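You operate a simulated robot arm through the tools that you are given. There is no shell and no other tool. Be economical: measure what you need, move in short steps, check, and stop when the job is done.

You are at the controls of a simulated two-armed robot. One attempt, no reset.

Task
Zero the counter, switch to lane B and run the three jars down it at speed 6.
Fine: leave the belt running.

The check looks at the end state, three seconds after you hand in, the way a careful person would. Anything else that was tipped, shoved, dropped, spilled or broken makes it a failure.

Robot
Two 7-joint arms with fingered hands on one trunk, on a base that drives. Base frame: it is fixed to the floor where the robot stands at the start and does not move with it; the origin is under the middle of the robot, x ahead of it, y to its left, z up. Lengths are in cm, angles in degrees, forces in N, time in s.
The left shoulder is at the start at [7, 15.3, 124.7], the right one opposite. With the tool pointing down near the work surface each hand reaches from about 10 to 86 cm from the robot's upright axis, wherever it stands, measured 20 degrees to its own side. Places, roughly: black stop button at the big table [80, -60, 90]; black stop button at the infeed [-100, 480, 90]; black stop button of the short belt [-480, -100, 90]; blue reset button at the big table [80, -70, 90]; blue reset button at the infeed [-100, 470, 90]; blue reset button of the short belt [-470, -110, 90]; counter display [70, 0, 90]; emergency stop at the big table [90, -90, 90]; emergency stop at the infeed [-90, 460, 90]; emergency stop of the short belt [-470, -120, 90]; entry gate arm [-40, 330, 100]; exit gate arm [80, -30, 100]; green press arm [70, 10, 100]; green start button at the big table [80, -60, 90]; green start button at the infeed [-100, 480, 90]; green start button of the short belt [-480, -90, 90]. Payload 3.9 kg a hand.
The tool frame of a hand sits at the grasp point between the pads (the TCP): z along the fingers, y along the line on which they close. The tips reach 3 cm beyond it. Largest opening 10.4 cm; the body of the gripper starts 3.5 cm behind the TCP. The gripper is a hand of 4 fingers: y runs from the thumb to the fingers, the wrist lies at [-1.7, -10.4, -17.8] in the tool frame, and closing takes about 1.5 s.
Orientation is that of the tool frame in the base frame, as a unit quaternion [x, y, z, w]. With the fingers straight down and the wrist toward the robot, the tool's x, y and z point along [0, 1, 0], [1, 0, 0] and [0, 0, -1] of the base frame.

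Tools
- The arms move only by the tool apply_moves. It takes "left_moves", "right_moves" or both (then of equal length, played together; a hand with none holds still); each is a list of rows, each an object of numbers (a shift or turn left out is 0, a gripper value left out holds the last): "x", "y", "z": the shift along the tool's x, y, z in units of 40 mm (1.0 is 40 mm); "wx", "wy", "wz": the turn, a rotation vector about the tool's x, y, z in units of 6 degrees (1.0 is 6 degrees). In form: [{"x": .., "y": .., "z": .., "wx": .., "wy": .., "wz": ..}, ...]. A call has 1 to 12 rows; each row shifts and turns the commanded pose from where the row before left it, along the tool's axes as they then stand. "left_claw" and "right_claw" are, for a hand that has rows, the opening, from 0 (shut) to 1 (fully open), set as the call begins (left out, the last holds). A call with a number of a shift or a turn outside -1 to 1 is refused whole. A row lasts 0.2 s, in which the tool goes at most 5 cm and 8.6 degrees; a call with a longer step from one row to the next is refused whole, and so is a gripper value outside its range. A pose out of reach is approached as far as the arm can. The call stops where the force on the tool passes 50 N (or 10 N more than at its start, if that is more) or the arm is blocked; 0.2 s more then pass. The fingers move at their own pace (about 7.2 cm/s each) and stop on an object; they squeeze with about 22 N. The grip force told is the motor's: it shows also when the fingers shut on nothing. Time passes only in rows, and 0.2 s behind the last, so rows that do not move let the fingers close. It gives the time, the measured TCP pose, the force on the tool (base axes), the opening and the grip force at its end, in the units of the frame above (readings bear some noise), with the torque about the TCP (base axes, N m) and any sound that the robot's microphone picked up, and new pictures: "pictures" is both (left out), scene, wrist or none (wrist: the cameras of the hands that moved).
- Cameras (640 x 400 px; columns grow to the right, rows downward): "scene" is now at [13.84, -0.91, 148.34]; the picture's right is [-0.09, -1.00, -0.00], its down [-0.49, 0.05, -0.87] and it looks along [0.87, -0.08, -0.49] (base axes); focal length 233 px, centre (320, 200). "left" rides on the left gripper at [-6.6, -9, -12.6] in its tool frame; the picture's right is [-0.78, -0.30, 0.56], its down [0.57, -0.70, 0.42] and it looks along [0.26, 0.65, 0.71] (tool axes); focal length 275 px, centre (320, 200). "right" rides on the right gripper at [6.6, -9, -12.6] in its tool frame; the picture's right is [-0.78, 0.30, -0.56], its down [-0.57, -0.70, 0.42] and it looks along [-0.26, 0.65, 0.71] (tool axes); focal length 275 px, centre (320, 200). There is no depth. A picture from a camera that has moved, and an enlarged one, comes with that camera's place and axes in the base frame and with its lens.
- move_column(by): slides the trunk up (or, below 0, down) by that many cm; the arms and the scene camera ride with it, the base frame stays. It gives what a move gives, with no picture.
- base_move(legs): drives the robot by 1 to 6 legs, each [ahead, turn to the left] in cm and degrees, along the robot's own axes; the way and the turn of a leg run together, so that a leg with both is an arc; at most 150 cm and 180 degrees a leg. The arms and the cameras ride along, it lands a little off, and it stops where it bumps. It gives what a move gives, and a new picture of the scene camera.
- curl_fingers(index, middle, ring, thumb_bend, thumb_turn, hand): sets how far each is bent, from 0 (flat) to 1 (curled in); at 0.3 the hand is open as for a grip, at 0.7 the pads meet at the TCP. One left out holds its place. A second passes; each finger stops where it meets its share of the squeeze, and holds until it gets a number again. A gripper value or a shape takes the hand back. It gives what a move gives, with no picture; readings hold the bend of each and the force on the fingers (four entries, about 0 where the hand has none), thumb and palm. thumb_turn goes from beside the hand (0) to across from the fingers (1), as for a grip.
- grasp_type(shape, hand): the hand has 4 fingers and takes this shape, open, in about a second: jaw (thumb against the fingers, like two jaws); tri (thumb and two fingers); tip (a fingertip pinch); poke (one finger out to press); point (the index stretched); flat (the hand flat); cup (the hand cupped); fist (a fist). The gripper value then closes the fingers along that shape, each until it touches; the sizes above hold for jaw. It gives what a move gives, with no picture.
- pan_tilt(pan, tilt): turns the head with the scene camera to pan (to the left, within 86 degrees either way) and tilt (down, from -29 to 69), counted from straight ahead of the robot. It gives what a move gives, and a new picture of the scene camera.
- zoom(camera, box): a new picture of the part [left, top, right, bottom] of that camera's present view, enlarged. No time passes.
- hand_in(): hands the job in; it is judged then, once.

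Go step by step. Nothing tells you exact positions but the pictures and the camera data: compare them with the known pose of the tool, close in by small moves and look again before you grip or let go. The budget is 120 turns and 260 pictures, counting those below and the enlarged ones. Unless the task says otherwise, let go and move clear before handing in, and close with one line.

The tools are called after "Request:" as a command line: name --argument value ..., lists and objects as JSON in quotes. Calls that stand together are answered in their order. apply_moves: Moves the arms, as the interface text tells. Its arguments: {"type":"object","properties":{"left_moves":{"type":"array","items":{"type":"object","properties":{"x":{"type":"number"},"y":{"type":"number"},"z":{"type":"number"},"wx":{"type":"number"},"wy":{"type":"number"},"wz":{"type":"number"}}}},"left_claw":{"type":"number"},"right_moves":{"type":"array","items":{"type":"object","properties":{"x":{"type":"number"},"y":{"type":"number"},"z":{"type":"number"},"wx":{"type":"number"},"wy":{"type":"number"},"wz":{"type":"number"}}}},"right_claw":{"type":"number"},"pictures":{"type":"string","enum":["both","scene","wrist","none"]}},"required":[]} The other tools are called the same way: move_column (by) slides the trunk up or down; grasp_type (shape, hand) gives the hand a shape; curl_fingers (index, middle, ring, thumb_bend, thumb_turn, hand) moves the fingers one by one; base_move (legs) drives the base; pan_tilt (pan, tilt) turns the head that bears the scene camera; zoom (camera, box) takes an enlarged picture of a part of a camera's view; hand_in () hands the job in.

At the start:

```text
t: 0.0
left_tool_pos: [50.49, -0.23, 130.36]
left_orientation: [0.707, 0.707, 0.0, 0.0]
left_wrist_force: [-0.7, 0.0, -0.3]
left_wrist_torque: [-0.04, 0.03, 0.04]
left_width: 10.38
left_gripper_force: 0.0
left_shape: jaw
left_bend: [0.3, 0.3, 0.3, 0.3, 0.97]
left_finger forces: [0.1, 0.1, 0.0, 0.0, 0.0, 0.1]
right_tool_pos: [41.53, -44.18, 123.7]
right_orientation: [0.707, 0.707, 0.0, -0.001]
right_wrist_force: [0.0, 0.6, -0.9]
right_wrist_torque: [0.01, -0.02, -0.04]
right_width: 10.34
right_gripper_force: 0.1
right_shape: jaw
right_bend: [0.3, 0.3, 0.3, 0.3, 0.97]
right_finger forces: [0.0, 0.0, 0.1, 0.0, 0.0, 0.0]
trunk travel left (down, up): [-70.0, 24.0]
robot x, y, heading: [-0.2, -0.1, -0.1]
head pan, tilt: [-5.3, 29.6]
```

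scene: 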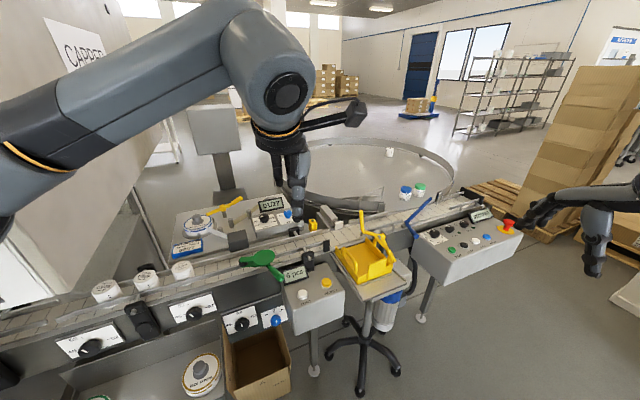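
right: 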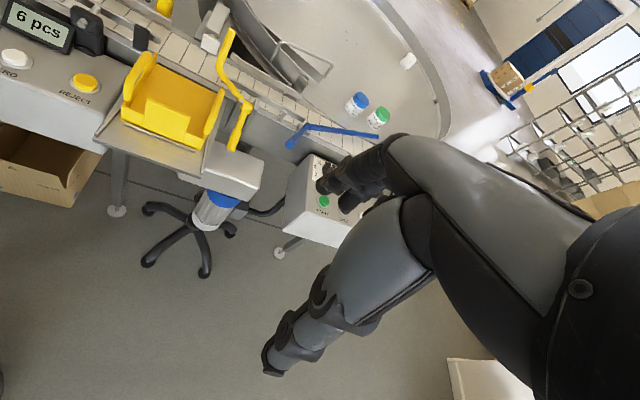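
left: 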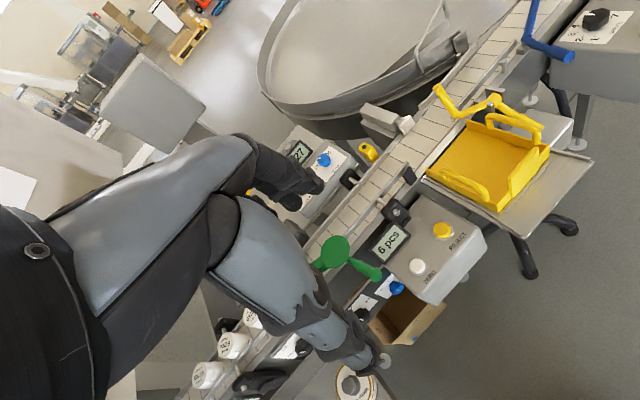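

I see a conveyor with three jars at the left, a counter box ("6 pcs") with ZERO and REJECT buttons, and a control panel at the right. I'll enlarge the parts to read labels.

Request:
zoom --camera "scene" --box '[400, 180, 540, 280]'

Request:
zoom --camera "scene" --box '[220, 220, 420, 345]'

Request:
zoom --camera "scene" --box '[20, 240, 260, 400]'

Request:
zoom --camera "scene" --box '[160, 170, 340, 282]'

```text
4.00 times, centred on (470, 230) of scene
camera zoom: at [13.84, -0.91, 148.34], right [-0.09, -1.0, 0.0], down [-0.49, 0.05, -0.87], along [0.87, -0.08, -0.49], focal length 932 px, centre (-280, 80)
```

zoom: 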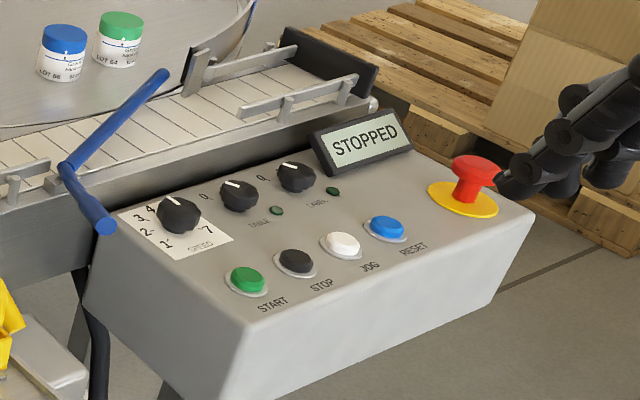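

```text
3.20 times, centred on (320, 282) of scene
camera zoom: at [13.84, -0.91, 148.34], right [-0.09, -1.0, 0.0], down [-0.49, 0.05, -0.87], along [0.87, -0.08, -0.49], focal length 746 px, centre (320, -64)
```

zoom: 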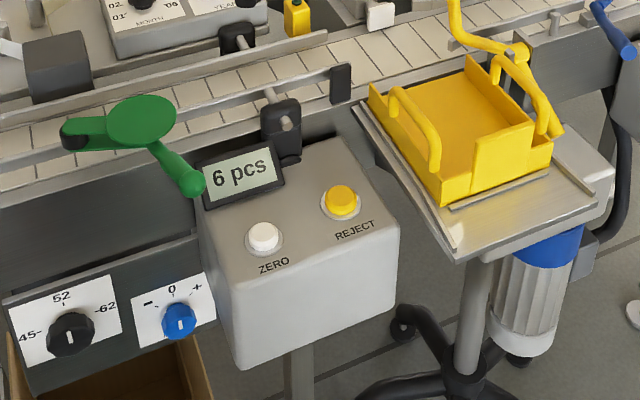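

```text
2.50 times, centred on (140, 320) of scene
camera zoom: at [13.84, -0.91, 148.34], right [-0.09, -1.0, 0.0], down [-0.49, 0.05, -0.87], along [0.87, -0.08, -0.49], focal length 583 px, centre (770, -100)
```

zoom: 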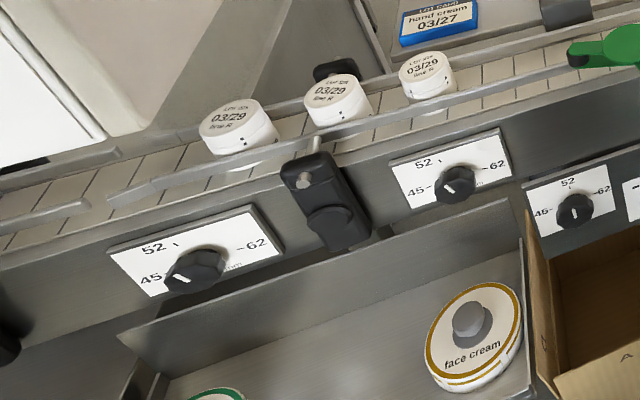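

```text
3.56 times, centred on (250, 226) of scene
camera zoom: at [13.84, -0.91, 148.34], right [-0.09, -1.0, 0.0], down [-0.49, 0.05, -0.87], along [0.87, -0.08, -0.49], focal length 828 px, centre (569, 108)
```

zoom: 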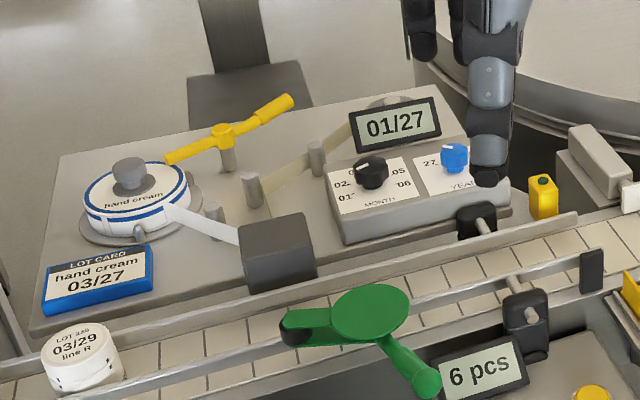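

The right panel has START/STOP/JOG/RESET, a speed dial and two other dials. I still need to find the lane switch, so I zoom in more and look around.

Request:
zoom --camera "scene" --box '[420, 205, 484, 245]'

Request:
zoom --camera "right" --box '[180, 0, 420, 150]'

Request:
zoom --camera "left" --box '[360, 0, 640, 175]'

Request:
pan_tilt --pan -30 --tilt 35

Request:
pan_tilt --pan 55 --tilt 30

```text
10.00 times, centred on (452, 225) of scene
camera zoom: at [13.84, -0.91, 148.34], right [-0.09, -1.0, 0.0], down [-0.49, 0.05, -0.87], along [0.87, -0.08, -0.49], focal length 2330 px, centre (-1000, -50)
```

zoom: 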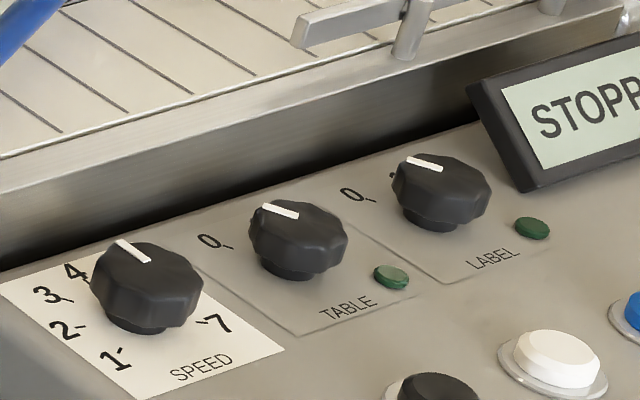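

```text
2.67 times, centred on (300, 75) of right
camera zoom: at [32.45, -37.7, 136.22], right [0.3, -0.78, 0.56], down [-0.7, -0.57, -0.42], along [0.65, -0.26, -0.71], focal length 734 px, centre (373, 533)
```

zoom: 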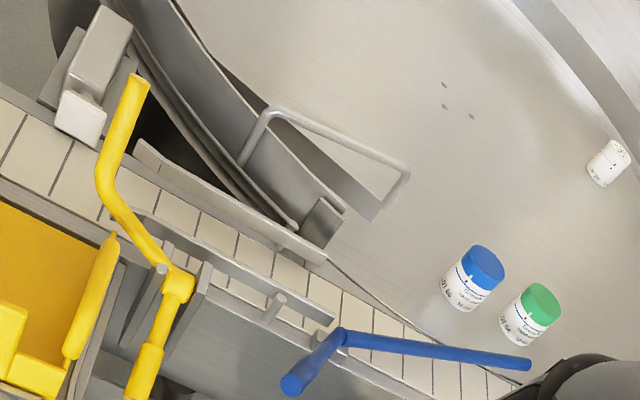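

```text
2.29 times, centred on (500, 88) of left
camera zoom: at [41.49, -6.76, 142.93], right [-0.3, -0.78, -0.56], down [-0.7, 0.57, -0.42], along [0.65, 0.26, -0.71], focal length 629 px, centre (-91, 457)
```

zoom: 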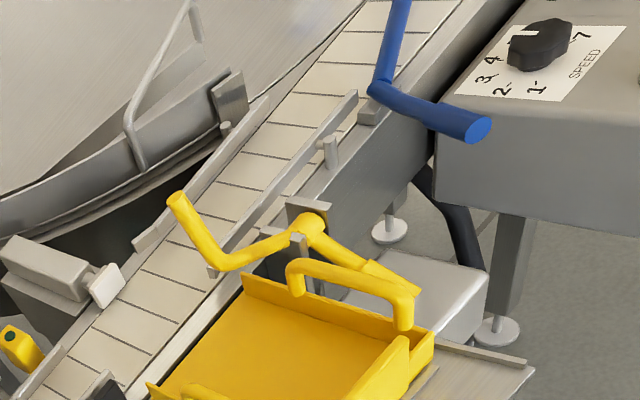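

```text
t: 0.9
left_tool_pos: [50.57, -0.16, 130.42]
left_orientation: [0.707, 0.707, 0.001, -0.001]
left_wrist_force: [-0.1, -0.9, 0.3]
left_wrist_torque: [0.0, -0.02, -0.02]
left_width: 10.35
left_gripper_force: 0.1
left_shape: jaw
left_bend: [0.3, 0.3, 0.3, 0.3, 0.97]
left_finger forces: [0.0, 0.1, 0.0, 0.1, 0.0, 0.1]
right_tool_pos: [41.44, -44.22, 123.64]
right_orientation: [0.708, 0.707, 0.0, -0.001]
right_wrist_force: [-0.8, -0.6, -0.4]
right_wrist_torque: [0.04, 0.02, 0.0]
right_width: 10.38
right_gripper_force: 0.0
right_shape: jaw
right_bend: [0.3, 0.3, 0.3, 0.3, 0.97]
right_finger forces: [0.1, 0.0, 0.1, 0.0, 0.0, 0.0]
trunk travel left (down, up): [-70.0, 24.0]
robot x, y, heading: [-0.33, 0.25, -0.0]
head pan, tilt: [-30.0, 35.0]
camera scene: at [12.45, -4.46, 147.51], right [-0.5, -0.87, 0.0], down [-0.5, 0.29, -0.82], along [0.71, -0.41, -0.57], focal length 233 px, centre (320, 200)
```

scene: 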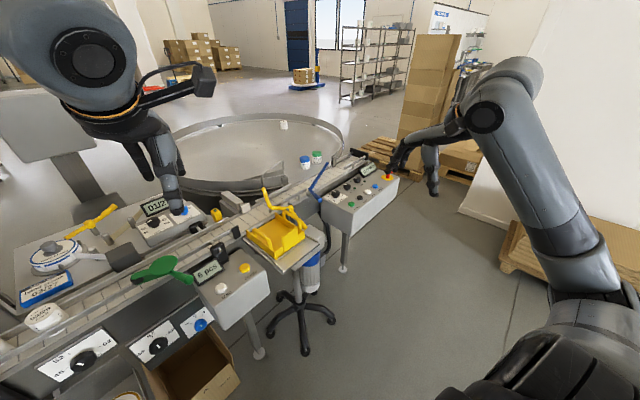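

```text
t: 2.5
left_tool_pos: [50.5, -0.01, 130.35]
left_orientation: [0.708, 0.707, 0.0, 0.0]
left_wrist_force: [-0.3, -0.1, 0.9]
left_wrist_torque: [0.01, 0.0, 0.03]
left_width: 10.38
left_gripper_force: 0.0
left_shape: jaw
left_bend: [0.3, 0.3, 0.3, 0.3, 0.97]
left_finger forces: [0.1, 0.0, 0.1, 0.0, 0.0, 0.0]
right_tool_pos: [41.48, -44.21, 123.68]
right_orientation: [0.707, 0.707, 0.0, 0.0]
right_wrist_force: [0.1, -0.3, -0.1]
right_wrist_torque: [0.01, -0.01, 0.02]
right_width: 10.36
right_gripper_force: 0.1
right_shape: jaw
right_bend: [0.3, 0.3, 0.3, 0.3, 0.97]
right_finger forces: [0.0, 0.0, 0.0, 0.0, 0.0, 0.0]
trunk travel left (down, up): [-70.0, 24.0]
robot x, y, heading: [0.2, 0.08, 0.1]
head pan, tilt: [55.0, 30.0]
camera scene: at [10.01, 7.34, 148.29], right [0.82, -0.57, 0.0], down [-0.29, -0.41, -0.87], along [0.5, 0.71, -0.5], focal length 233 px, centre (320, 200)
```

scene: 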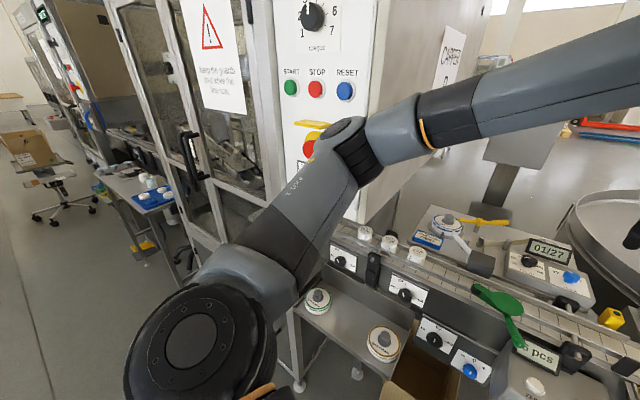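

No lane selector is visible here, so the short belt behind me may hold it. I look to both sides to see that before driving.

Request:
pan_tilt --pan 86 --tilt 15

Request:
pan_tilt --pan -86 --tilt 15

```text
t: 3.4
left_tool_pos: [50.43, -0.15, 130.42]
left_orientation: [0.707, 0.707, 0.0, 0.0]
left_wrist_force: [-0.6, 0.1, 0.5]
left_wrist_torque: [-0.02, -0.02, -0.01]
left_width: 10.37
left_gripper_force: 0.1
left_shape: jaw
left_bend: [0.3, 0.3, 0.3, 0.3, 0.97]
left_finger forces: [0.0, 0.0, 0.0, 0.1, 0.0, 0.0]
right_tool_pos: [41.5, -44.25, 123.59]
right_orientation: [0.707, 0.707, 0.0, 0.001]
right_wrist_force: [-0.2, 0.2, 0.4]
right_wrist_torque: [-0.02, -0.02, -0.03]
right_width: 10.37
right_gripper_force: 0.0
right_shape: jaw
right_bend: [0.3, 0.3, 0.3, 0.3, 0.97]
right_finger forces: [0.0, 0.0, 0.0, 0.1, 0.1, 0.0]
trunk travel left (down, up): [-70.0, 24.0]
robot x, y, heading: [-0.02, 0.22, 0.0]
head pan, tilt: [85.9, 15.0]
camera scene: at [5.49, 9.25, 150.7], right [1.0, -0.07, 0.0], down [-0.02, -0.26, -0.97], along [0.07, 0.96, -0.26], focal length 233 px, centre (320, 200)
```

scene: 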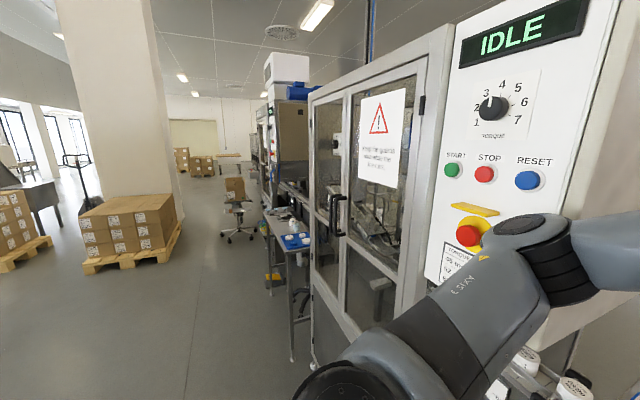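

```text
t: 6.0
left_tool_pos: [50.46, -0.18, 130.28]
left_orientation: [0.708, 0.706, 0.001, -0.001]
left_wrist_force: [0.3, 0.8, -0.1]
left_wrist_torque: [0.0, -0.01, 0.03]
left_width: 10.36
left_gripper_force: 0.0
left_shape: jaw
left_bend: [0.3, 0.3, 0.3, 0.3, 0.97]
left_finger forces: [0.0, 0.0, 0.1, 0.0, 0.1, 0.1]
right_tool_pos: [41.54, -44.27, 123.48]
right_orientation: [0.708, 0.707, 0.0, 0.0]
right_wrist_force: [-0.1, 0.6, -0.1]
right_wrist_torque: [-0.01, -0.01, -0.04]
right_width: 10.37
right_gripper_force: 0.0
right_shape: jaw
right_bend: [0.3, 0.3, 0.3, 0.3, 0.97]
right_finger forces: [0.0, 0.0, 0.0, 0.1, 0.1, 0.0]
trunk travel left (down, up): [-70.0, 24.0]
robot x, y, heading: [0.19, -0.32, 0.5]
head pan, tilt: [-85.9, 15.0]
camera scene: at [5.49, -9.39, 150.71], right [-1.0, -0.07, 0.0], down [-0.02, 0.26, -0.97], along [0.07, -0.96, -0.26], focal length 233 px, centre (320, 200)
```

scene: 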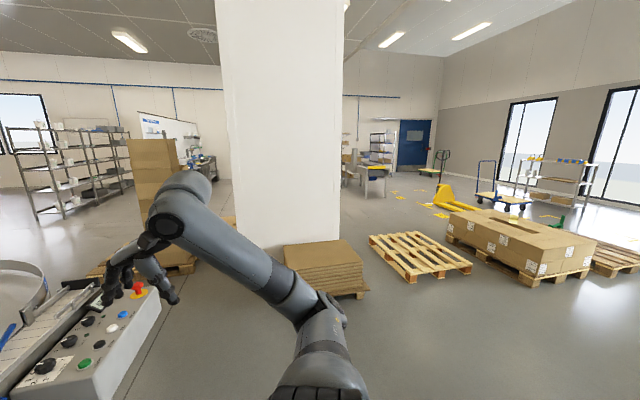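

The short belt should be about 480 cm behind me. I back up a metre clear of the machine and turn round to look.

Request:
base_move --legs '[[-100, 0], [0, -170]]'

Request:
pan_tilt --pan 0 --tilt 15

```text
t: 18.2
left_tool_pos: [-150.21, -9.64, 130.36]
left_orientation: [0.771, -0.637, 0.0, -0.001]
left_wrist_force: [0.6, -0.3, -0.4]
left_wrist_torque: [-0.04, -0.04, -0.04]
left_width: 10.36
left_gripper_force: 0.1
left_shape: jaw
left_bend: [0.3, 0.3, 0.3, 0.3, 0.97]
left_finger forces: [0.0, 0.0, 0.0, 0.1, 0.0, 0.1]
right_tool_pos: [-149.66, 35.43, 123.66]
right_orientation: [0.77, -0.638, 0.0, 0.0]
right_wrist_force: [-0.4, -0.3, 0.3]
right_wrist_torque: [0.0, 0.03, -0.01]
right_width: 10.38
right_gripper_force: 0.1
right_shape: jaw
right_bend: [0.3, 0.3, 0.3, 0.3, 0.97]
right_finger forces: [0.0, 0.1, 0.0, 0.1, 0.0, 0.0]
trunk travel left (down, up): [-70.0, 24.0]
robot x, y, heading: [-100.55, -0.18, -169.3]
head pan, tilt: [-85.9, 15.0]
camera scene: at [-108.18, 7.74, 150.71], right [0.97, 0.26, 0.0], down [0.07, -0.25, -0.97], along [-0.25, 0.93, -0.26], focal length 233 px, centre (320, 200)
```

scene: 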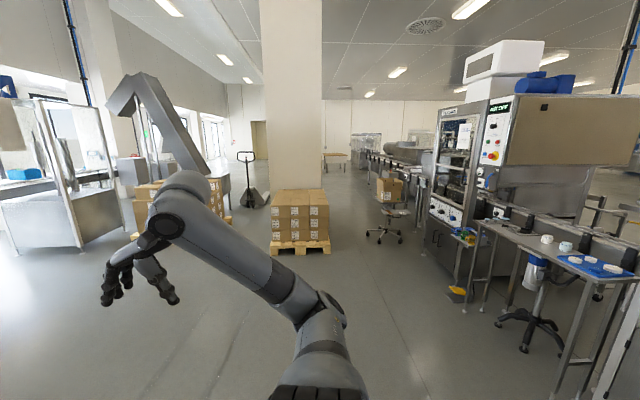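

```text
t: 19.8
left_tool_pos: [-150.41, -9.66, 130.45]
left_orientation: [0.77, -0.637, 0.0, 0.001]
left_wrist_force: [-0.8, 0.2, 0.3]
left_wrist_torque: [0.02, 0.0, -0.02]
left_width: 10.34
left_gripper_force: 0.1
left_shape: jaw
left_bend: [0.3, 0.3, 0.3, 0.3, 0.97]
left_finger forces: [0.1, 0.1, 0.0, 0.0, 0.0, 0.0]
right_tool_pos: [-149.72, 35.44, 123.74]
right_orientation: [0.77, -0.638, 0.0, 0.0]
right_wrist_force: [0.0, -1.2, -0.3]
right_wrist_torque: [0.0, 0.01, 0.01]
right_width: 10.37
right_gripper_force: 0.2
right_shape: jaw
right_bend: [0.3, 0.3, 0.3, 0.3, 0.97]
right_finger forces: [0.0, 0.0, 0.1, 0.1, 0.1, 0.0]
trunk travel left (down, up): [-70.0, 24.0]
robot x, y, heading: [-100.66, -0.13, -169.0]
head pan, tilt: [0.0, 15.0]
camera scene: at [-114.96, -3.02, 150.71], right [-0.19, 0.98, 0.0], down [0.25, 0.05, -0.97], along [-0.95, -0.18, -0.26], focal length 233 px, centre (320, 200)
```

scene: 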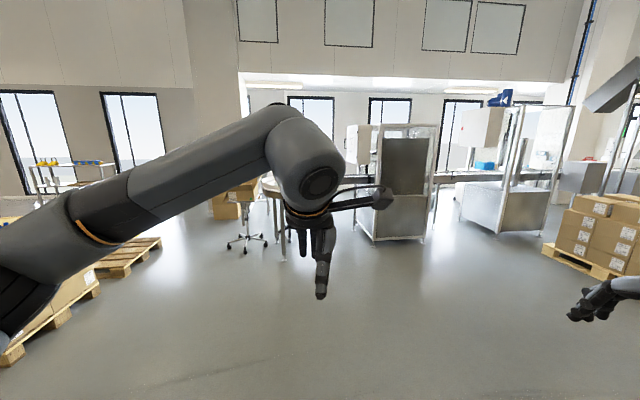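

Request:
zoom --camera "scene" --box '[180, 90, 420, 240]'

Request:
zoom --camera "scene" --box '[400, 90, 640, 240]'

```text
2.67 times, centred on (300, 165) of scene
camera zoom: at [-114.96, -3.02, 150.71], right [-0.19, 0.98, 0.0], down [0.25, 0.05, -0.97], along [-0.95, -0.18, -0.26], focal length 621 px, centre (373, 293)
```

zoom: 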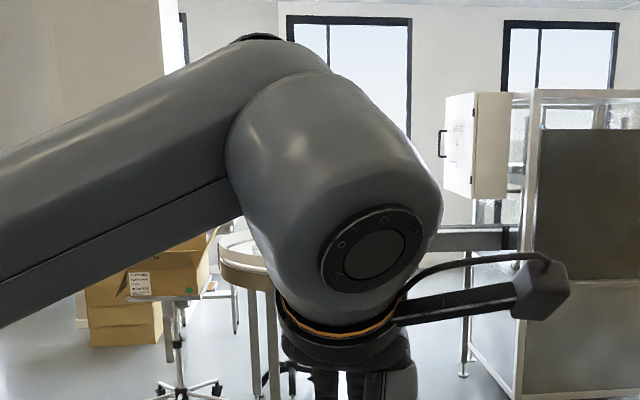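

```text
2.67 times, centred on (520, 165) of scene
camera zoom: at [-114.96, -3.02, 150.71], right [-0.19, 0.98, 0.0], down [0.25, 0.05, -0.97], along [-0.95, -0.18, -0.26], focal length 621 px, centre (-213, 293)
```

zoom: 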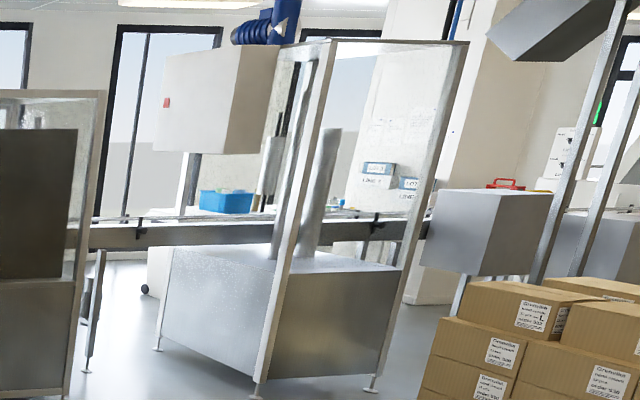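

A second line with a round table is around x = -420. I drive closer to see it.

Request:
base_move --legs '[[150, 0]]'

Request:
pan_tilt --pan 25 --tilt 20

Request:
pan_tilt --pan -25 --tilt 20

```text
t: 27.2
left_tool_pos: [-297.84, -38.01, 130.32]
left_orientation: [0.771, -0.637, 0.0, 0.0]
left_wrist_force: [0.7, 0.1, 0.4]
left_wrist_torque: [-0.01, 0.03, 0.0]
left_width: 10.37
left_gripper_force: 0.1
left_shape: jaw
left_bend: [0.3, 0.3, 0.3, 0.3, 0.97]
left_finger forces: [0.0, 0.1, 0.1, 0.0, 0.0, 0.0]
right_tool_pos: [-297.47, 7.08, 123.73]
right_orientation: [0.771, -0.637, 0.0, 0.0]
right_wrist_force: [0.2, -0.7, 0.0]
right_wrist_torque: [0.0, 0.01, 0.01]
right_width: 10.38
right_gripper_force: 0.0
right_shape: jaw
right_bend: [0.3, 0.3, 0.3, 0.3, 0.97]
right_finger forces: [0.0, 0.1, 0.0, 0.0, 0.0, 0.1]
trunk travel left (down, up): [-70.0, 24.0]
robot x, y, heading: [-248.57, -29.05, -169.1]
head pan, tilt: [0.0, 15.0]
camera scene: at [-262.55, -31.38, 150.71], right [-0.19, 0.98, 0.0], down [0.25, 0.05, -0.97], along [-0.95, -0.18, -0.26], focal length 233 px, centre (320, 200)
```

scene: 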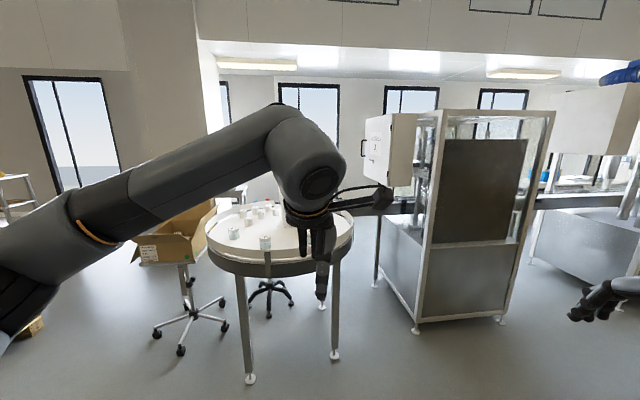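

```text
t: 28.1
left_tool_pos: [-297.89, -38.08, 130.35]
left_orientation: [0.771, -0.637, 0.0, 0.0]
left_wrist_force: [-0.3, 0.5, -0.6]
left_wrist_torque: [0.01, 0.03, 0.0]
left_width: 10.35
left_gripper_force: 0.0
left_shape: jaw
left_bend: [0.3, 0.3, 0.3, 0.3, 0.97]
left_finger forces: [0.1, 0.1, 0.1, 0.1, 0.1, 0.0]
right_tool_pos: [-297.36, 7.04, 123.73]
right_orientation: [0.771, -0.637, 0.001, 0.0]
right_wrist_force: [-0.5, 0.0, -1.0]
right_wrist_torque: [0.01, -0.02, 0.0]
right_width: 10.36
right_gripper_force: 0.0
right_shape: jaw
right_bend: [0.3, 0.3, 0.3, 0.3, 0.97]
right_finger forces: [0.0, 0.0, 0.0, 0.0, 0.0, 0.1]
trunk travel left (down, up): [-70.0, 24.0]
robot x, y, heading: [-248.02, -28.45, -169.2]
head pan, tilt: [25.0, 20.0]
camera scene: at [-260.96, -35.07, 149.89], right [-0.59, 0.81, 0.0], down [0.28, 0.2, -0.94], along [-0.76, -0.55, -0.34], focal length 233 px, centre (320, 200)
```

scene: 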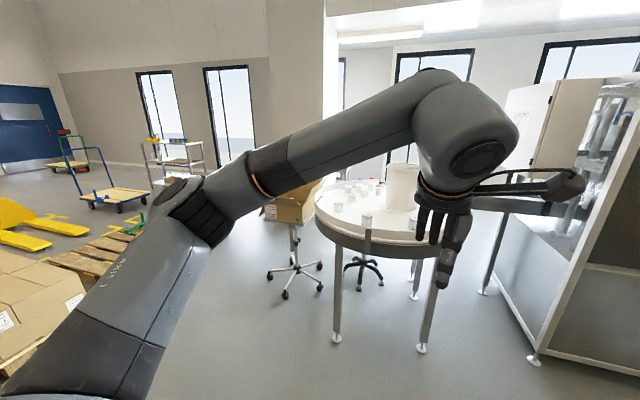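

```text
t: 29.3
left_tool_pos: [-297.87, -37.99, 130.33]
left_orientation: [0.771, -0.637, 0.0, 0.0]
left_wrist_force: [1.3, 0.2, 0.3]
left_wrist_torque: [0.01, -0.03, 0.0]
left_width: 10.37
left_gripper_force: 0.0
left_shape: jaw
left_bend: [0.3, 0.3, 0.3, 0.3, 0.97]
left_finger forces: [0.0, 0.1, 0.1, 0.0, 0.1, 0.0]
right_tool_pos: [-297.33, 6.95, 123.6]
right_orientation: [0.771, -0.637, 0.0, 0.0]
right_wrist_force: [0.0, 0.2, 0.0]
right_wrist_torque: [-0.02, -0.01, 0.01]
right_width: 10.35
right_gripper_force: 0.2
right_shape: jaw
right_bend: [0.3, 0.3, 0.3, 0.3, 0.97]
right_finger forces: [0.0, 0.0, 0.0, 0.0, 0.0, 0.0]
trunk travel left (down, up): [-70.0, 24.0]
robot x, y, heading: [-248.51, -28.53, -169.0]
head pan, tilt: [-25.0, 20.0]
camera scene: at [-262.45, -27.36, 149.89], right [0.24, 0.97, 0.0], down [0.33, -0.08, -0.94], along [-0.91, 0.23, -0.34], focal length 233 px, centre (320, 200)
```

scene: 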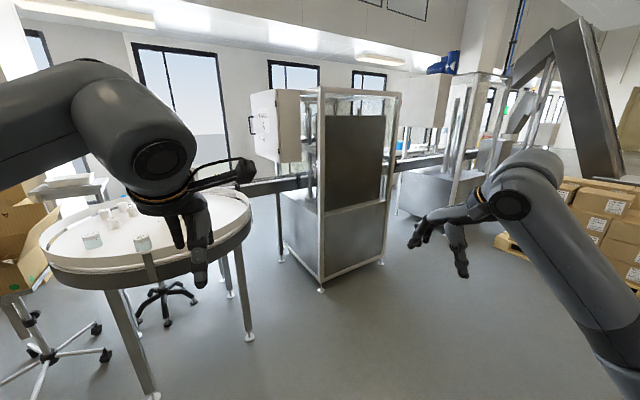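

Request:
zoom --camera "scene" --box '[0, 150, 200, 275]'

Request:
move_column --by 24

Request:
pan_tilt --pan 15 --tilt 25

```text
3.20 times, centred on (100, 212) of scene
camera zoom: at [-262.45, -27.36, 149.89], right [0.24, 0.97, 0.0], down [0.33, -0.08, -0.94], along [-0.91, 0.23, -0.34], focal length 746 px, centre (1024, 160)
```

zoom: 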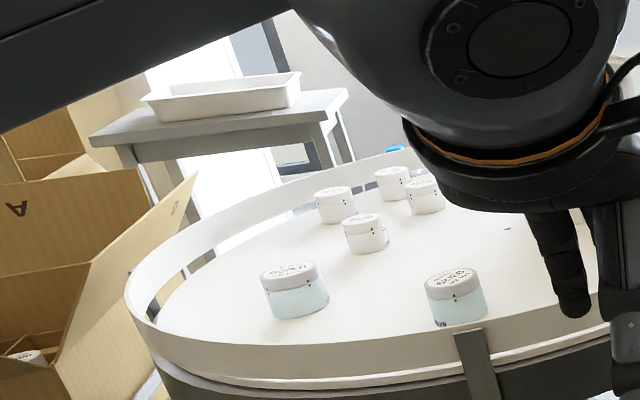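

```text
t: 31.8
left_tool_pos: [-297.88, -38.04, 154.34]
left_orientation: [0.772, -0.636, 0.0, 0.0]
left_wrist_force: [0.3, 0.7, 1.2]
left_wrist_torque: [0.02, -0.02, 0.0]
left_width: 10.37
left_gripper_force: 0.1
left_shape: jaw
left_bend: [0.3, 0.3, 0.3, 0.3, 0.97]
left_finger forces: [0.0, 0.1, 0.0, 0.0, 0.1, 0.1]
right_tool_pos: [-297.36, 7.01, 147.59]
right_orientation: [0.771, -0.637, 0.0, 0.0]
right_wrist_force: [-0.1, -0.4, -0.7]
right_wrist_torque: [0.0, 0.0, -0.01]
right_width: 10.37
right_gripper_force: 0.0
right_shape: jaw
right_bend: [0.3, 0.3, 0.3, 0.3, 0.97]
right_finger forces: [0.0, 0.0, 0.0, 0.0, 0.1, 0.1]
trunk travel left (down, up): [-94.0, 0.0]
robot x, y, heading: [-248.26, -28.6, -169.2]
head pan, tilt: [-25.0, 20.0]
```

```text
t: 32.9
left_tool_pos: [-297.83, -38.04, 154.3]
left_orientation: [0.771, -0.637, 0.0, -0.001]
left_wrist_force: [-0.3, 0.1, -0.3]
left_wrist_torque: [-0.01, 0.06, -0.01]
left_width: 10.36
left_gripper_force: 0.0
left_shape: jaw
left_bend: [0.3, 0.3, 0.3, 0.3, 0.97]
left_finger forces: [0.0, 0.0, 0.0, 0.0, 0.0, 0.0]
right_tool_pos: [-297.31, 6.93, 147.62]
right_orientation: [0.771, -0.637, 0.001, 0.0]
right_wrist_force: [0.0, -0.6, 0.8]
right_wrist_torque: [0.01, -0.02, -0.01]
right_width: 10.38
right_gripper_force: 0.1
right_shape: jaw
right_bend: [0.3, 0.3, 0.3, 0.3, 0.97]
right_finger forces: [0.0, 0.0, 0.0, 0.1, 0.0, 0.0]
trunk travel left (down, up): [-94.0, 0.0]
robot x, y, heading: [-248.79, -28.52, -169.4]
head pan, tilt: [15.0, 25.0]
camera scene: at [-261.7, -33.63, 173.08], right [-0.44, 0.9, 0.0], down [0.38, 0.18, -0.91], along [-0.82, -0.4, -0.42], focal length 233 px, centre (320, 200)
```

scene: 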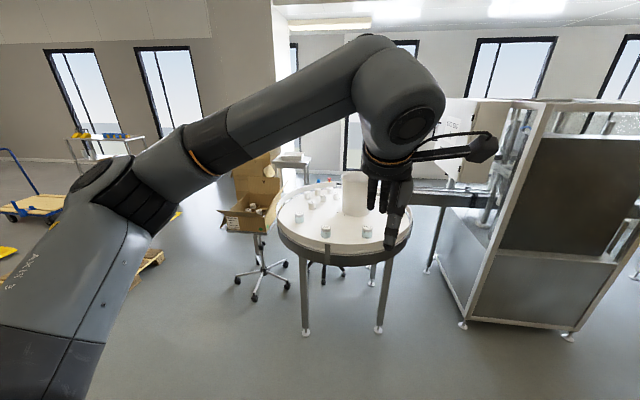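

The panel of the short belt must be on the far side of that table. I drive around to the left a bit and look again.

Request:
base_move --legs '[[0, 60], [125, 0], [0, -100]]'

Request:
pan_tilt --pan 5 --tilt 25

```text
t: 46.1
left_tool_pos: [-332.94, -122.1, 154.28]
left_orientation: [-0.502, 0.865, 0.0, 0.0]
left_wrist_force: [0.6, -0.1, -0.1]
left_wrist_torque: [0.0, 0.01, 0.01]
left_width: 10.36
left_gripper_force: 0.1
left_shape: jaw
left_bend: [0.3, 0.3, 0.3, 0.3, 0.97]
left_finger forces: [0.0, 0.0, 0.1, 0.0, 0.1, 0.1]
right_tool_pos: [-303.23, -88.26, 147.76]
right_orientation: [-0.502, 0.865, 0.0, -0.001]
right_wrist_force: [-0.9, 0.7, 0.2]
right_wrist_torque: [-0.01, -0.01, 0.0]
right_width: 10.39
right_gripper_force: 0.1
right_shape: jaw
right_bend: [0.3, 0.3, 0.3, 0.3, 0.97]
right_finger forces: [0.0, 0.1, 0.0, 0.1, 0.1, 0.0]
trunk travel left (down, up): [-94.0, 0.0]
robot x, y, heading: [-288.74, -147.43, 150.5]
head pan, tilt: [15.0, 25.0]
camera scene: at [-302.61, -142.44, 173.08], right [0.25, 0.97, 0.0], down [0.41, -0.11, -0.91], along [-0.88, 0.23, -0.42], focal length 233 px, centre (320, 200)
```

scene: 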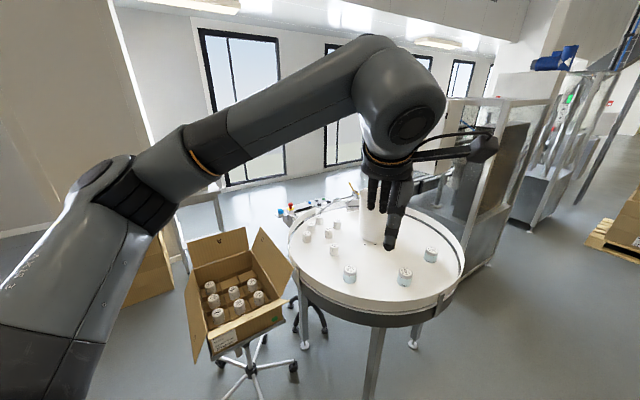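

```text
t: 46.8
left_tool_pos: [-332.86, -122.03, 154.5]
left_orientation: [-0.503, 0.864, 0.0, -0.001]
left_wrist_force: [0.6, -0.2, 1.1]
left_wrist_torque: [0.0, 0.0, 0.0]
left_width: 10.36
left_gripper_force: 0.0
left_shape: jaw
left_bend: [0.3, 0.3, 0.3, 0.3, 0.97]
left_finger forces: [0.0, 0.0, 0.0, 0.1, 0.1, 0.0]
right_tool_pos: [-303.15, -88.21, 147.7]
right_orientation: [-0.502, 0.865, 0.0, 0.0]
right_wrist_force: [-0.1, 0.5, 0.0]
right_wrist_torque: [0.0, 0.0, 0.02]
right_width: 10.37
right_gripper_force: 0.0
right_shape: jaw
right_bend: [0.3, 0.3, 0.3, 0.3, 0.97]
right_finger forces: [0.0, 0.1, 0.0, 0.0, 0.1, 0.1]
trunk travel left (down, up): [-94.0, 0.0]
robot x, y, heading: [-289.32, -146.83, 150.1]
head pan, tilt: [5.0, 25.0]
camera scene: at [-302.03, -140.89, 173.08], right [0.42, 0.91, 0.0], down [0.38, -0.18, -0.91], along [-0.82, 0.38, -0.42], focal length 233 px, centre (320, 200)
```

scene: 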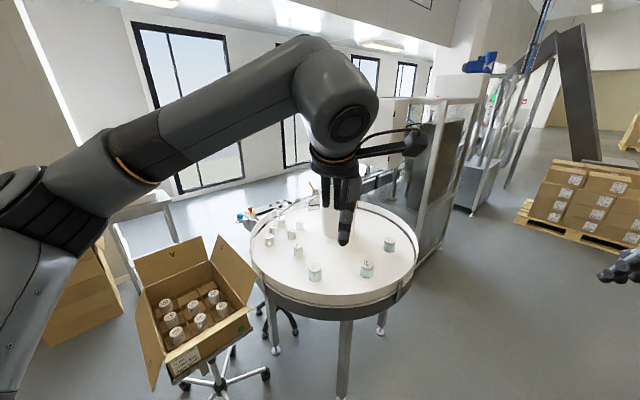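

Request:
zoom --camera "scene" --box '[220, 160, 420, 285]'

Request:
zoom --camera "left" --box '[0, 0, 640, 400]'

```text
3.20 times, centred on (320, 222) of scene
camera zoom: at [-302.03, -140.89, 173.08], right [0.42, 0.91, 0.0], down [0.38, -0.18, -0.91], along [-0.82, 0.38, -0.42], focal length 746 px, centre (320, 128)
```

zoom: 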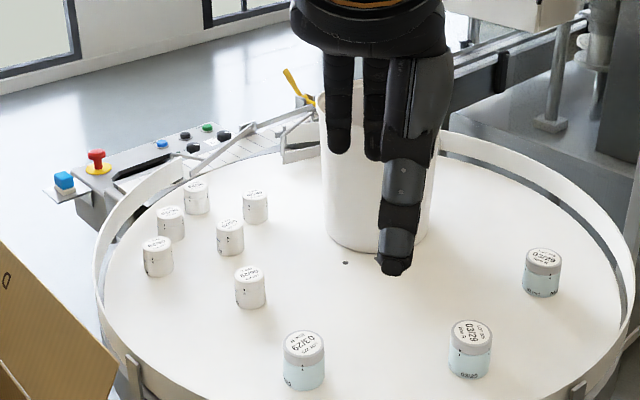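

```text
1.00 times, centred on (320, 200) of left (not enlarged: the box is as wide or as high as the picture)
camera zoom: at [-321.84, -120.73, 166.94], right [0.64, 0.53, -0.56], down [0.33, -0.84, -0.42], along [-0.69, 0.09, -0.71], focal length 275 px, centre (320, 200)
```

zoom: 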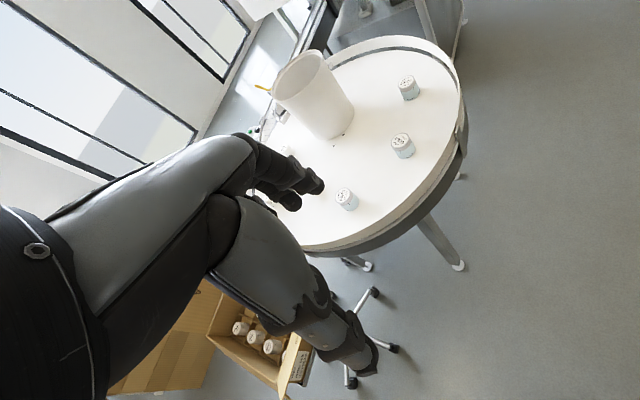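

The short belt feeds this round table, with its panel on the far side. I reach the left hand out high above the table to look with its camera.

Request:
apply_moves --left_moves '[{"y": 1}, {"y": 1}, {"y": 1}, {"y": 1}, {"y": 1}, {"y": 1}, {"y": 1}, {"y": 1}]' --pictures "both"

```text
t: 48.6
left_tool_pos: [-354.76, -109.98, 154.47]
left_orientation: [-0.501, 0.865, 0.001, 0.0]
left_wrist_force: [0.3, -0.3, -0.2]
left_wrist_torque: [0.03, -0.01, 0.0]
left_width: 10.4
left_gripper_force: 0.0
left_shape: jaw
left_bend: [0.3, 0.3, 0.3, 0.3, 0.97]
left_finger forces: [0.0, 0.0, 0.0, 0.1, 0.0, 0.0]
left hand out of reach, approached as far as the arm can: row 7, 8
right_tool_pos: [-303.24, -88.45, 147.75]
right_orientation: [-0.503, 0.864, 0.0, 0.0]
right_wrist_force: [0.6, -0.4, 0.2]
right_wrist_torque: [0.02, -0.04, 0.01]
right_width: 10.38
right_gripper_force: 0.0
right_shape: jaw
right_bend: [0.3, 0.3, 0.3, 0.3, 0.97]
right_finger forces: [0.0, 0.0, 0.0, 0.1, 0.1, 0.0]
trunk travel left (down, up): [-94.0, 0.0]
robot x, y, heading: [-289.43, -147.13, 150.6]
head pan, tilt: [5.0, 25.0]
camera scene: at [-302.09, -141.16, 173.09], right [0.42, 0.91, 0.0], down [0.38, -0.18, -0.91], along [-0.82, 0.38, -0.42], focal length 233 px, centre (320, 200)
camera left: at [-343.63, -108.65, 167.03], right [0.64, 0.53, -0.56], down [0.32, -0.84, -0.43], along [-0.69, 0.09, -0.71], focal length 275 px, centre (320, 200)
```

scene: 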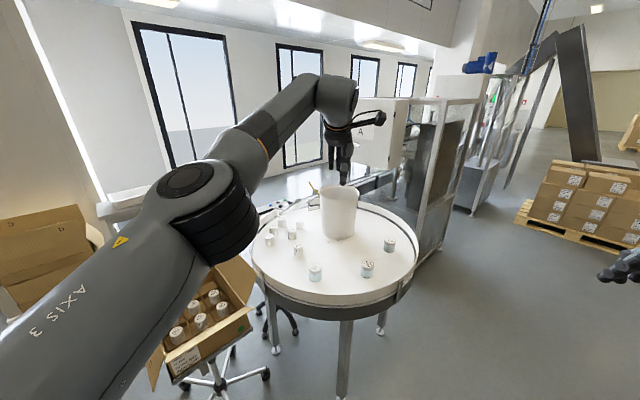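
left: 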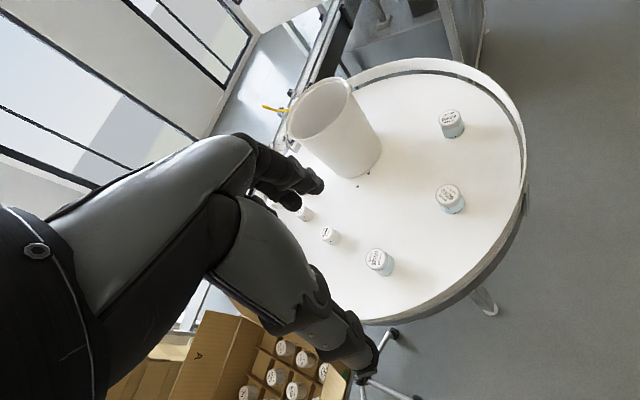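

Request:
zoom --camera "scene" --box '[340, 90, 440, 152]'

Request:
zoom --camera "scene" --box '[230, 160, 390, 260]'

```text
6.40 times, centred on (390, 121) of scene
camera zoom: at [-302.09, -141.16, 173.09], right [0.42, 0.91, 0.0], down [0.38, -0.18, -0.91], along [-0.82, 0.38, -0.42], focal length 1491 px, centre (-128, 706)
```

zoom: 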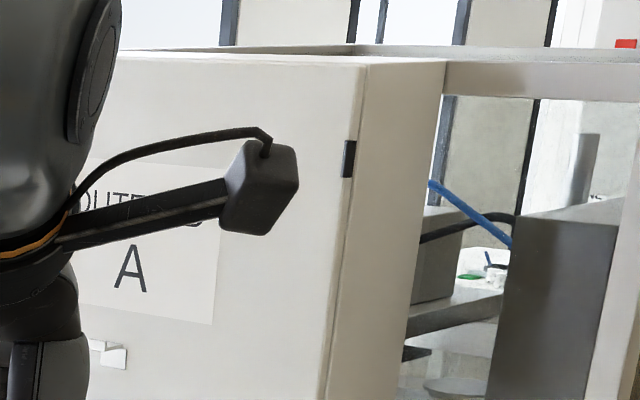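

```text
4.00 times, centred on (310, 210) of scene
camera zoom: at [-302.09, -141.16, 173.09], right [0.42, 0.91, 0.0], down [0.38, -0.18, -0.91], along [-0.82, 0.38, -0.42], focal length 932 px, centre (360, 160)
```

zoom: 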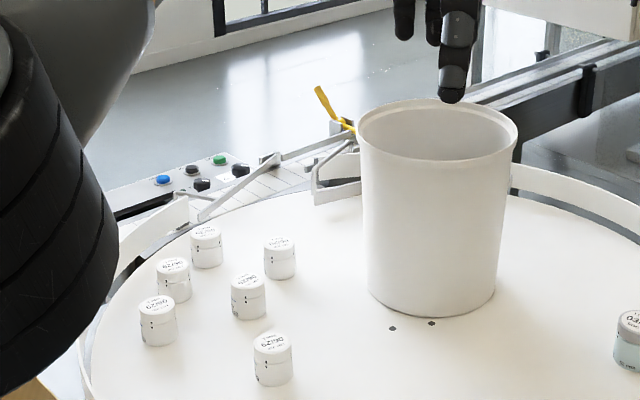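

Request:
pan_tilt --pan 45 --tilt 30

Request:
pan_tilt --pan -60 --tilt 10

```text
t: 49.7
left_tool_pos: [-354.46, -109.58, 154.43]
left_orientation: [-0.502, 0.865, 0.0, 0.0]
left_wrist_force: [0.5, 0.2, 0.2]
left_wrist_torque: [-0.02, -0.01, -0.02]
left_width: 10.37
left_gripper_force: 0.1
left_shape: jaw
left_bend: [0.3, 0.3, 0.3, 0.3, 0.97]
left_finger forces: [0.1, 0.1, 0.1, 0.1, 0.0, 0.0]
right_tool_pos: [-303.04, -88.01, 147.67]
right_orientation: [-0.503, 0.864, 0.001, -0.001]
right_wrist_force: [-0.1, 0.6, 0.2]
right_wrist_torque: [0.01, -0.03, 0.01]
right_width: 10.39
right_gripper_force: 0.2
right_shape: jaw
right_bend: [0.3, 0.3, 0.3, 0.3, 0.97]
right_finger forces: [0.0, 0.0, 0.1, 0.0, 0.1, 0.1]
trunk travel left (down, up): [-94.0, 0.0]
robot x, y, heading: [-289.12, -147.07, 150.3]
head pan, tilt: [45.0, 30.0]
camera scene: at [-302.33, -146.99, 172.29], right [-0.26, 0.96, 0.0], down [0.48, 0.13, -0.87], along [-0.84, -0.23, -0.5], focal length 233 px, centre (320, 200)
```

scene: 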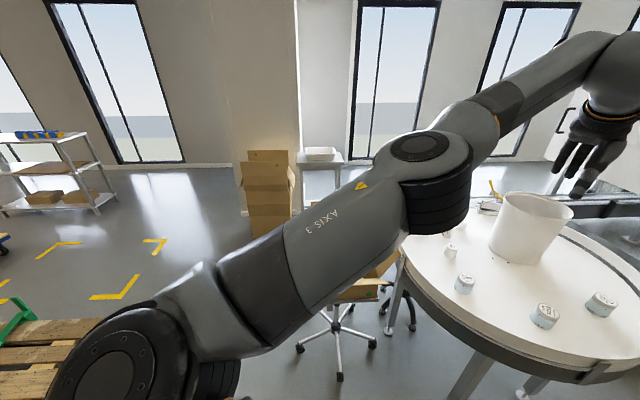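

```text
t: 51.5
left_tool_pos: [-354.58, -109.64, 154.38]
left_orientation: [-0.503, 0.865, 0.0, 0.0]
left_wrist_force: [-0.6, -0.4, 0.7]
left_wrist_torque: [0.01, -0.03, 0.01]
left_width: 10.38
left_gripper_force: 0.1
left_shape: jaw
left_bend: [0.3, 0.3, 0.3, 0.3, 0.97]
left_finger forces: [0.0, 0.0, 0.1, 0.0, 0.0, 0.1]
right_tool_pos: [-303.2, -88.2, 147.63]
right_orientation: [-0.502, 0.865, 0.0, 0.001]
right_wrist_force: [0.9, 0.1, 0.8]
right_wrist_torque: [0.01, 0.02, 0.02]
right_width: 10.36
right_gripper_force: 0.0
right_shape: jaw
right_bend: [0.3, 0.3, 0.3, 0.3, 0.97]
right_finger forces: [0.0, 0.0, 0.1, 0.0, 0.0, 0.1]
trunk travel left (down, up): [-94.0, 0.0]
robot x, y, heading: [-288.78, -147.07, 150.7]
head pan, tilt: [-60.0, 10.0]
camera scene: at [-293.7, -135.43, 175.52], right [1.0, 0.01, 0.0], down [0.0, -0.17, -0.98], along [-0.01, 0.98, -0.17], focal length 233 px, centre (320, 200)
```

scene: 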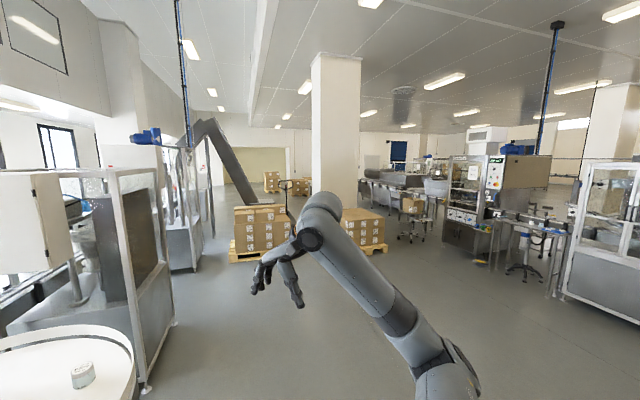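

The gap beyond the carton cart is passable. I draw the left arm back and drive to a spot from where the short belt's panel can be seen.

Request:
apply_moves --left_moves '[{"y": -1}, {"y": -1}, {"y": -1}, {"y": -1}, {"y": -1}, {"y": -1}, {"y": -1}, {"y": -1}]' --pictures "none"

Request:
base_move --legs '[[0, 77], [110, 0], [0, -105]]'

Request:
pan_tilt --pan 0 --tilt 30

```text
t: 53.3
left_tool_pos: [-326.59, -125.78, 154.52]
left_orientation: [-0.502, 0.865, 0.0, 0.001]
left_wrist_force: [0.6, 0.3, 0.0]
left_wrist_torque: [0.01, 0.0, 0.0]
left_width: 10.39
left_gripper_force: 0.1
left_shape: jaw
left_bend: [0.3, 0.3, 0.3, 0.3, 0.97]
left_finger forces: [0.0, 0.0, 0.0, 0.0, 0.0, 0.0]
right_tool_pos: [-303.04, -88.4, 147.77]
right_orientation: [-0.502, 0.865, 0.001, 0.0]
right_wrist_force: [-0.5, -0.3, 0.6]
right_wrist_torque: [0.0, -0.03, -0.01]
right_width: 10.35
right_gripper_force: 0.0
right_shape: jaw
right_bend: [0.3, 0.3, 0.3, 0.3, 0.97]
right_finger forces: [0.0, 0.0, 0.0, 0.0, 0.0, 0.0]
trunk travel left (down, up): [-94.0, 0.0]
robot x, y, heading: [-289.2, -147.29, 150.2]
head pan, tilt: [-60.0, 10.0]
```

```text
t: 66.6
left_tool_pos: [-387.67, -189.96, 154.49]
left_orientation: [-0.275, 0.962, 0.0, 0.001]
left_wrist_force: [0.0, -0.5, 0.1]
left_wrist_torque: [0.03, 0.01, 0.03]
left_width: 10.38
left_gripper_force: 0.1
left_shape: jaw
left_bend: [0.3, 0.3, 0.3, 0.3, 0.97]
left_finger forces: [0.0, 0.0, 0.0, 0.0, 0.0, 0.0]
right_tool_pos: [-349.19, -168.34, 147.71]
right_orientation: [-0.274, 0.962, -0.001, 0.0]
right_wrist_force: [-1.0, 0.0, 0.4]
right_wrist_torque: [0.02, 0.01, 0.02]
right_width: 10.38
right_gripper_force: 0.1
right_shape: jaw
right_bend: [0.3, 0.3, 0.3, 0.3, 0.97]
right_finger forces: [0.0, 0.0, 0.0, 0.0, 0.0, 0.1]
trunk travel left (down, up): [-94.0, 0.0]
robot x, y, heading: [-364.86, -226.64, 121.6]
head pan, tilt: [-60.0, 10.0]
camera scene: at [-363.41, -214.52, 175.52], right [0.88, -0.47, 0.0], down [-0.08, -0.15, -0.98], along [0.46, 0.87, -0.17], focal length 233 px, centre (320, 200)
```

scene: 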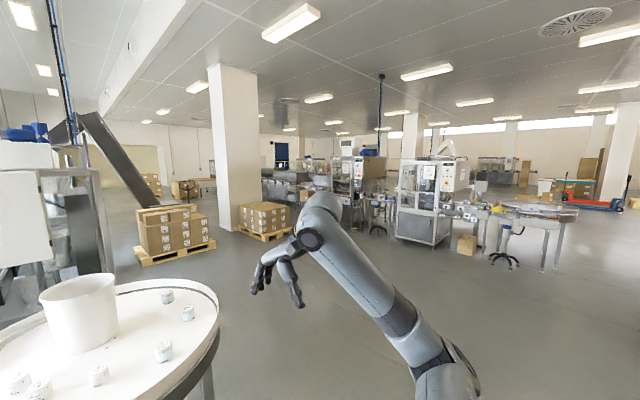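

```text
t: 67.9
left_tool_pos: [-387.72, -189.91, 154.44]
left_orientation: [-0.274, 0.962, 0.0, -0.001]
left_wrist_force: [-0.5, -0.9, 0.4]
left_wrist_torque: [-0.01, 0.0, 0.0]
left_width: 10.38
left_gripper_force: 0.0
left_shape: jaw
left_bend: [0.3, 0.3, 0.3, 0.3, 0.97]
left_finger forces: [0.0, 0.0, 0.0, 0.0, 0.0, 0.0]
right_tool_pos: [-349.22, -168.32, 147.73]
right_orientation: [-0.274, 0.962, 0.0, 0.001]
right_wrist_force: [-0.6, 0.3, 1.2]
right_wrist_torque: [0.01, 0.0, 0.02]
right_width: 10.36
right_gripper_force: 0.1
right_shape: jaw
right_bend: [0.3, 0.3, 0.3, 0.3, 0.97]
right_finger forces: [0.0, 0.0, 0.0, 0.0, 0.0, 0.1]
trunk travel left (down, up): [-94.0, 0.0]
robot x, y, heading: [-364.88, -226.91, 121.8]
head pan, tilt: [0.0, 30.0]
camera scene: at [-372.51, -215.02, 172.29], right [0.85, 0.53, 0.0], down [0.26, -0.42, -0.87], along [-0.46, 0.74, -0.5], focal length 233 px, centre (320, 200)
```

scene: 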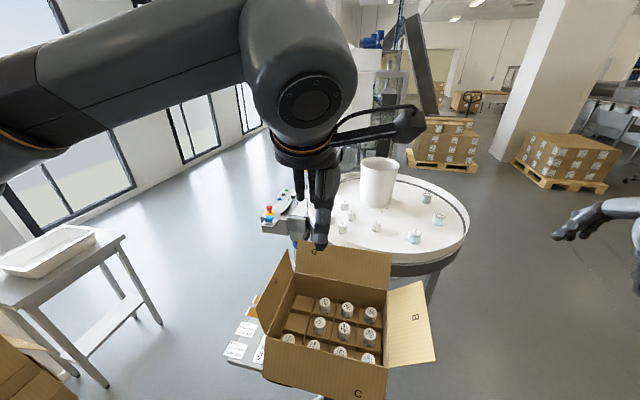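

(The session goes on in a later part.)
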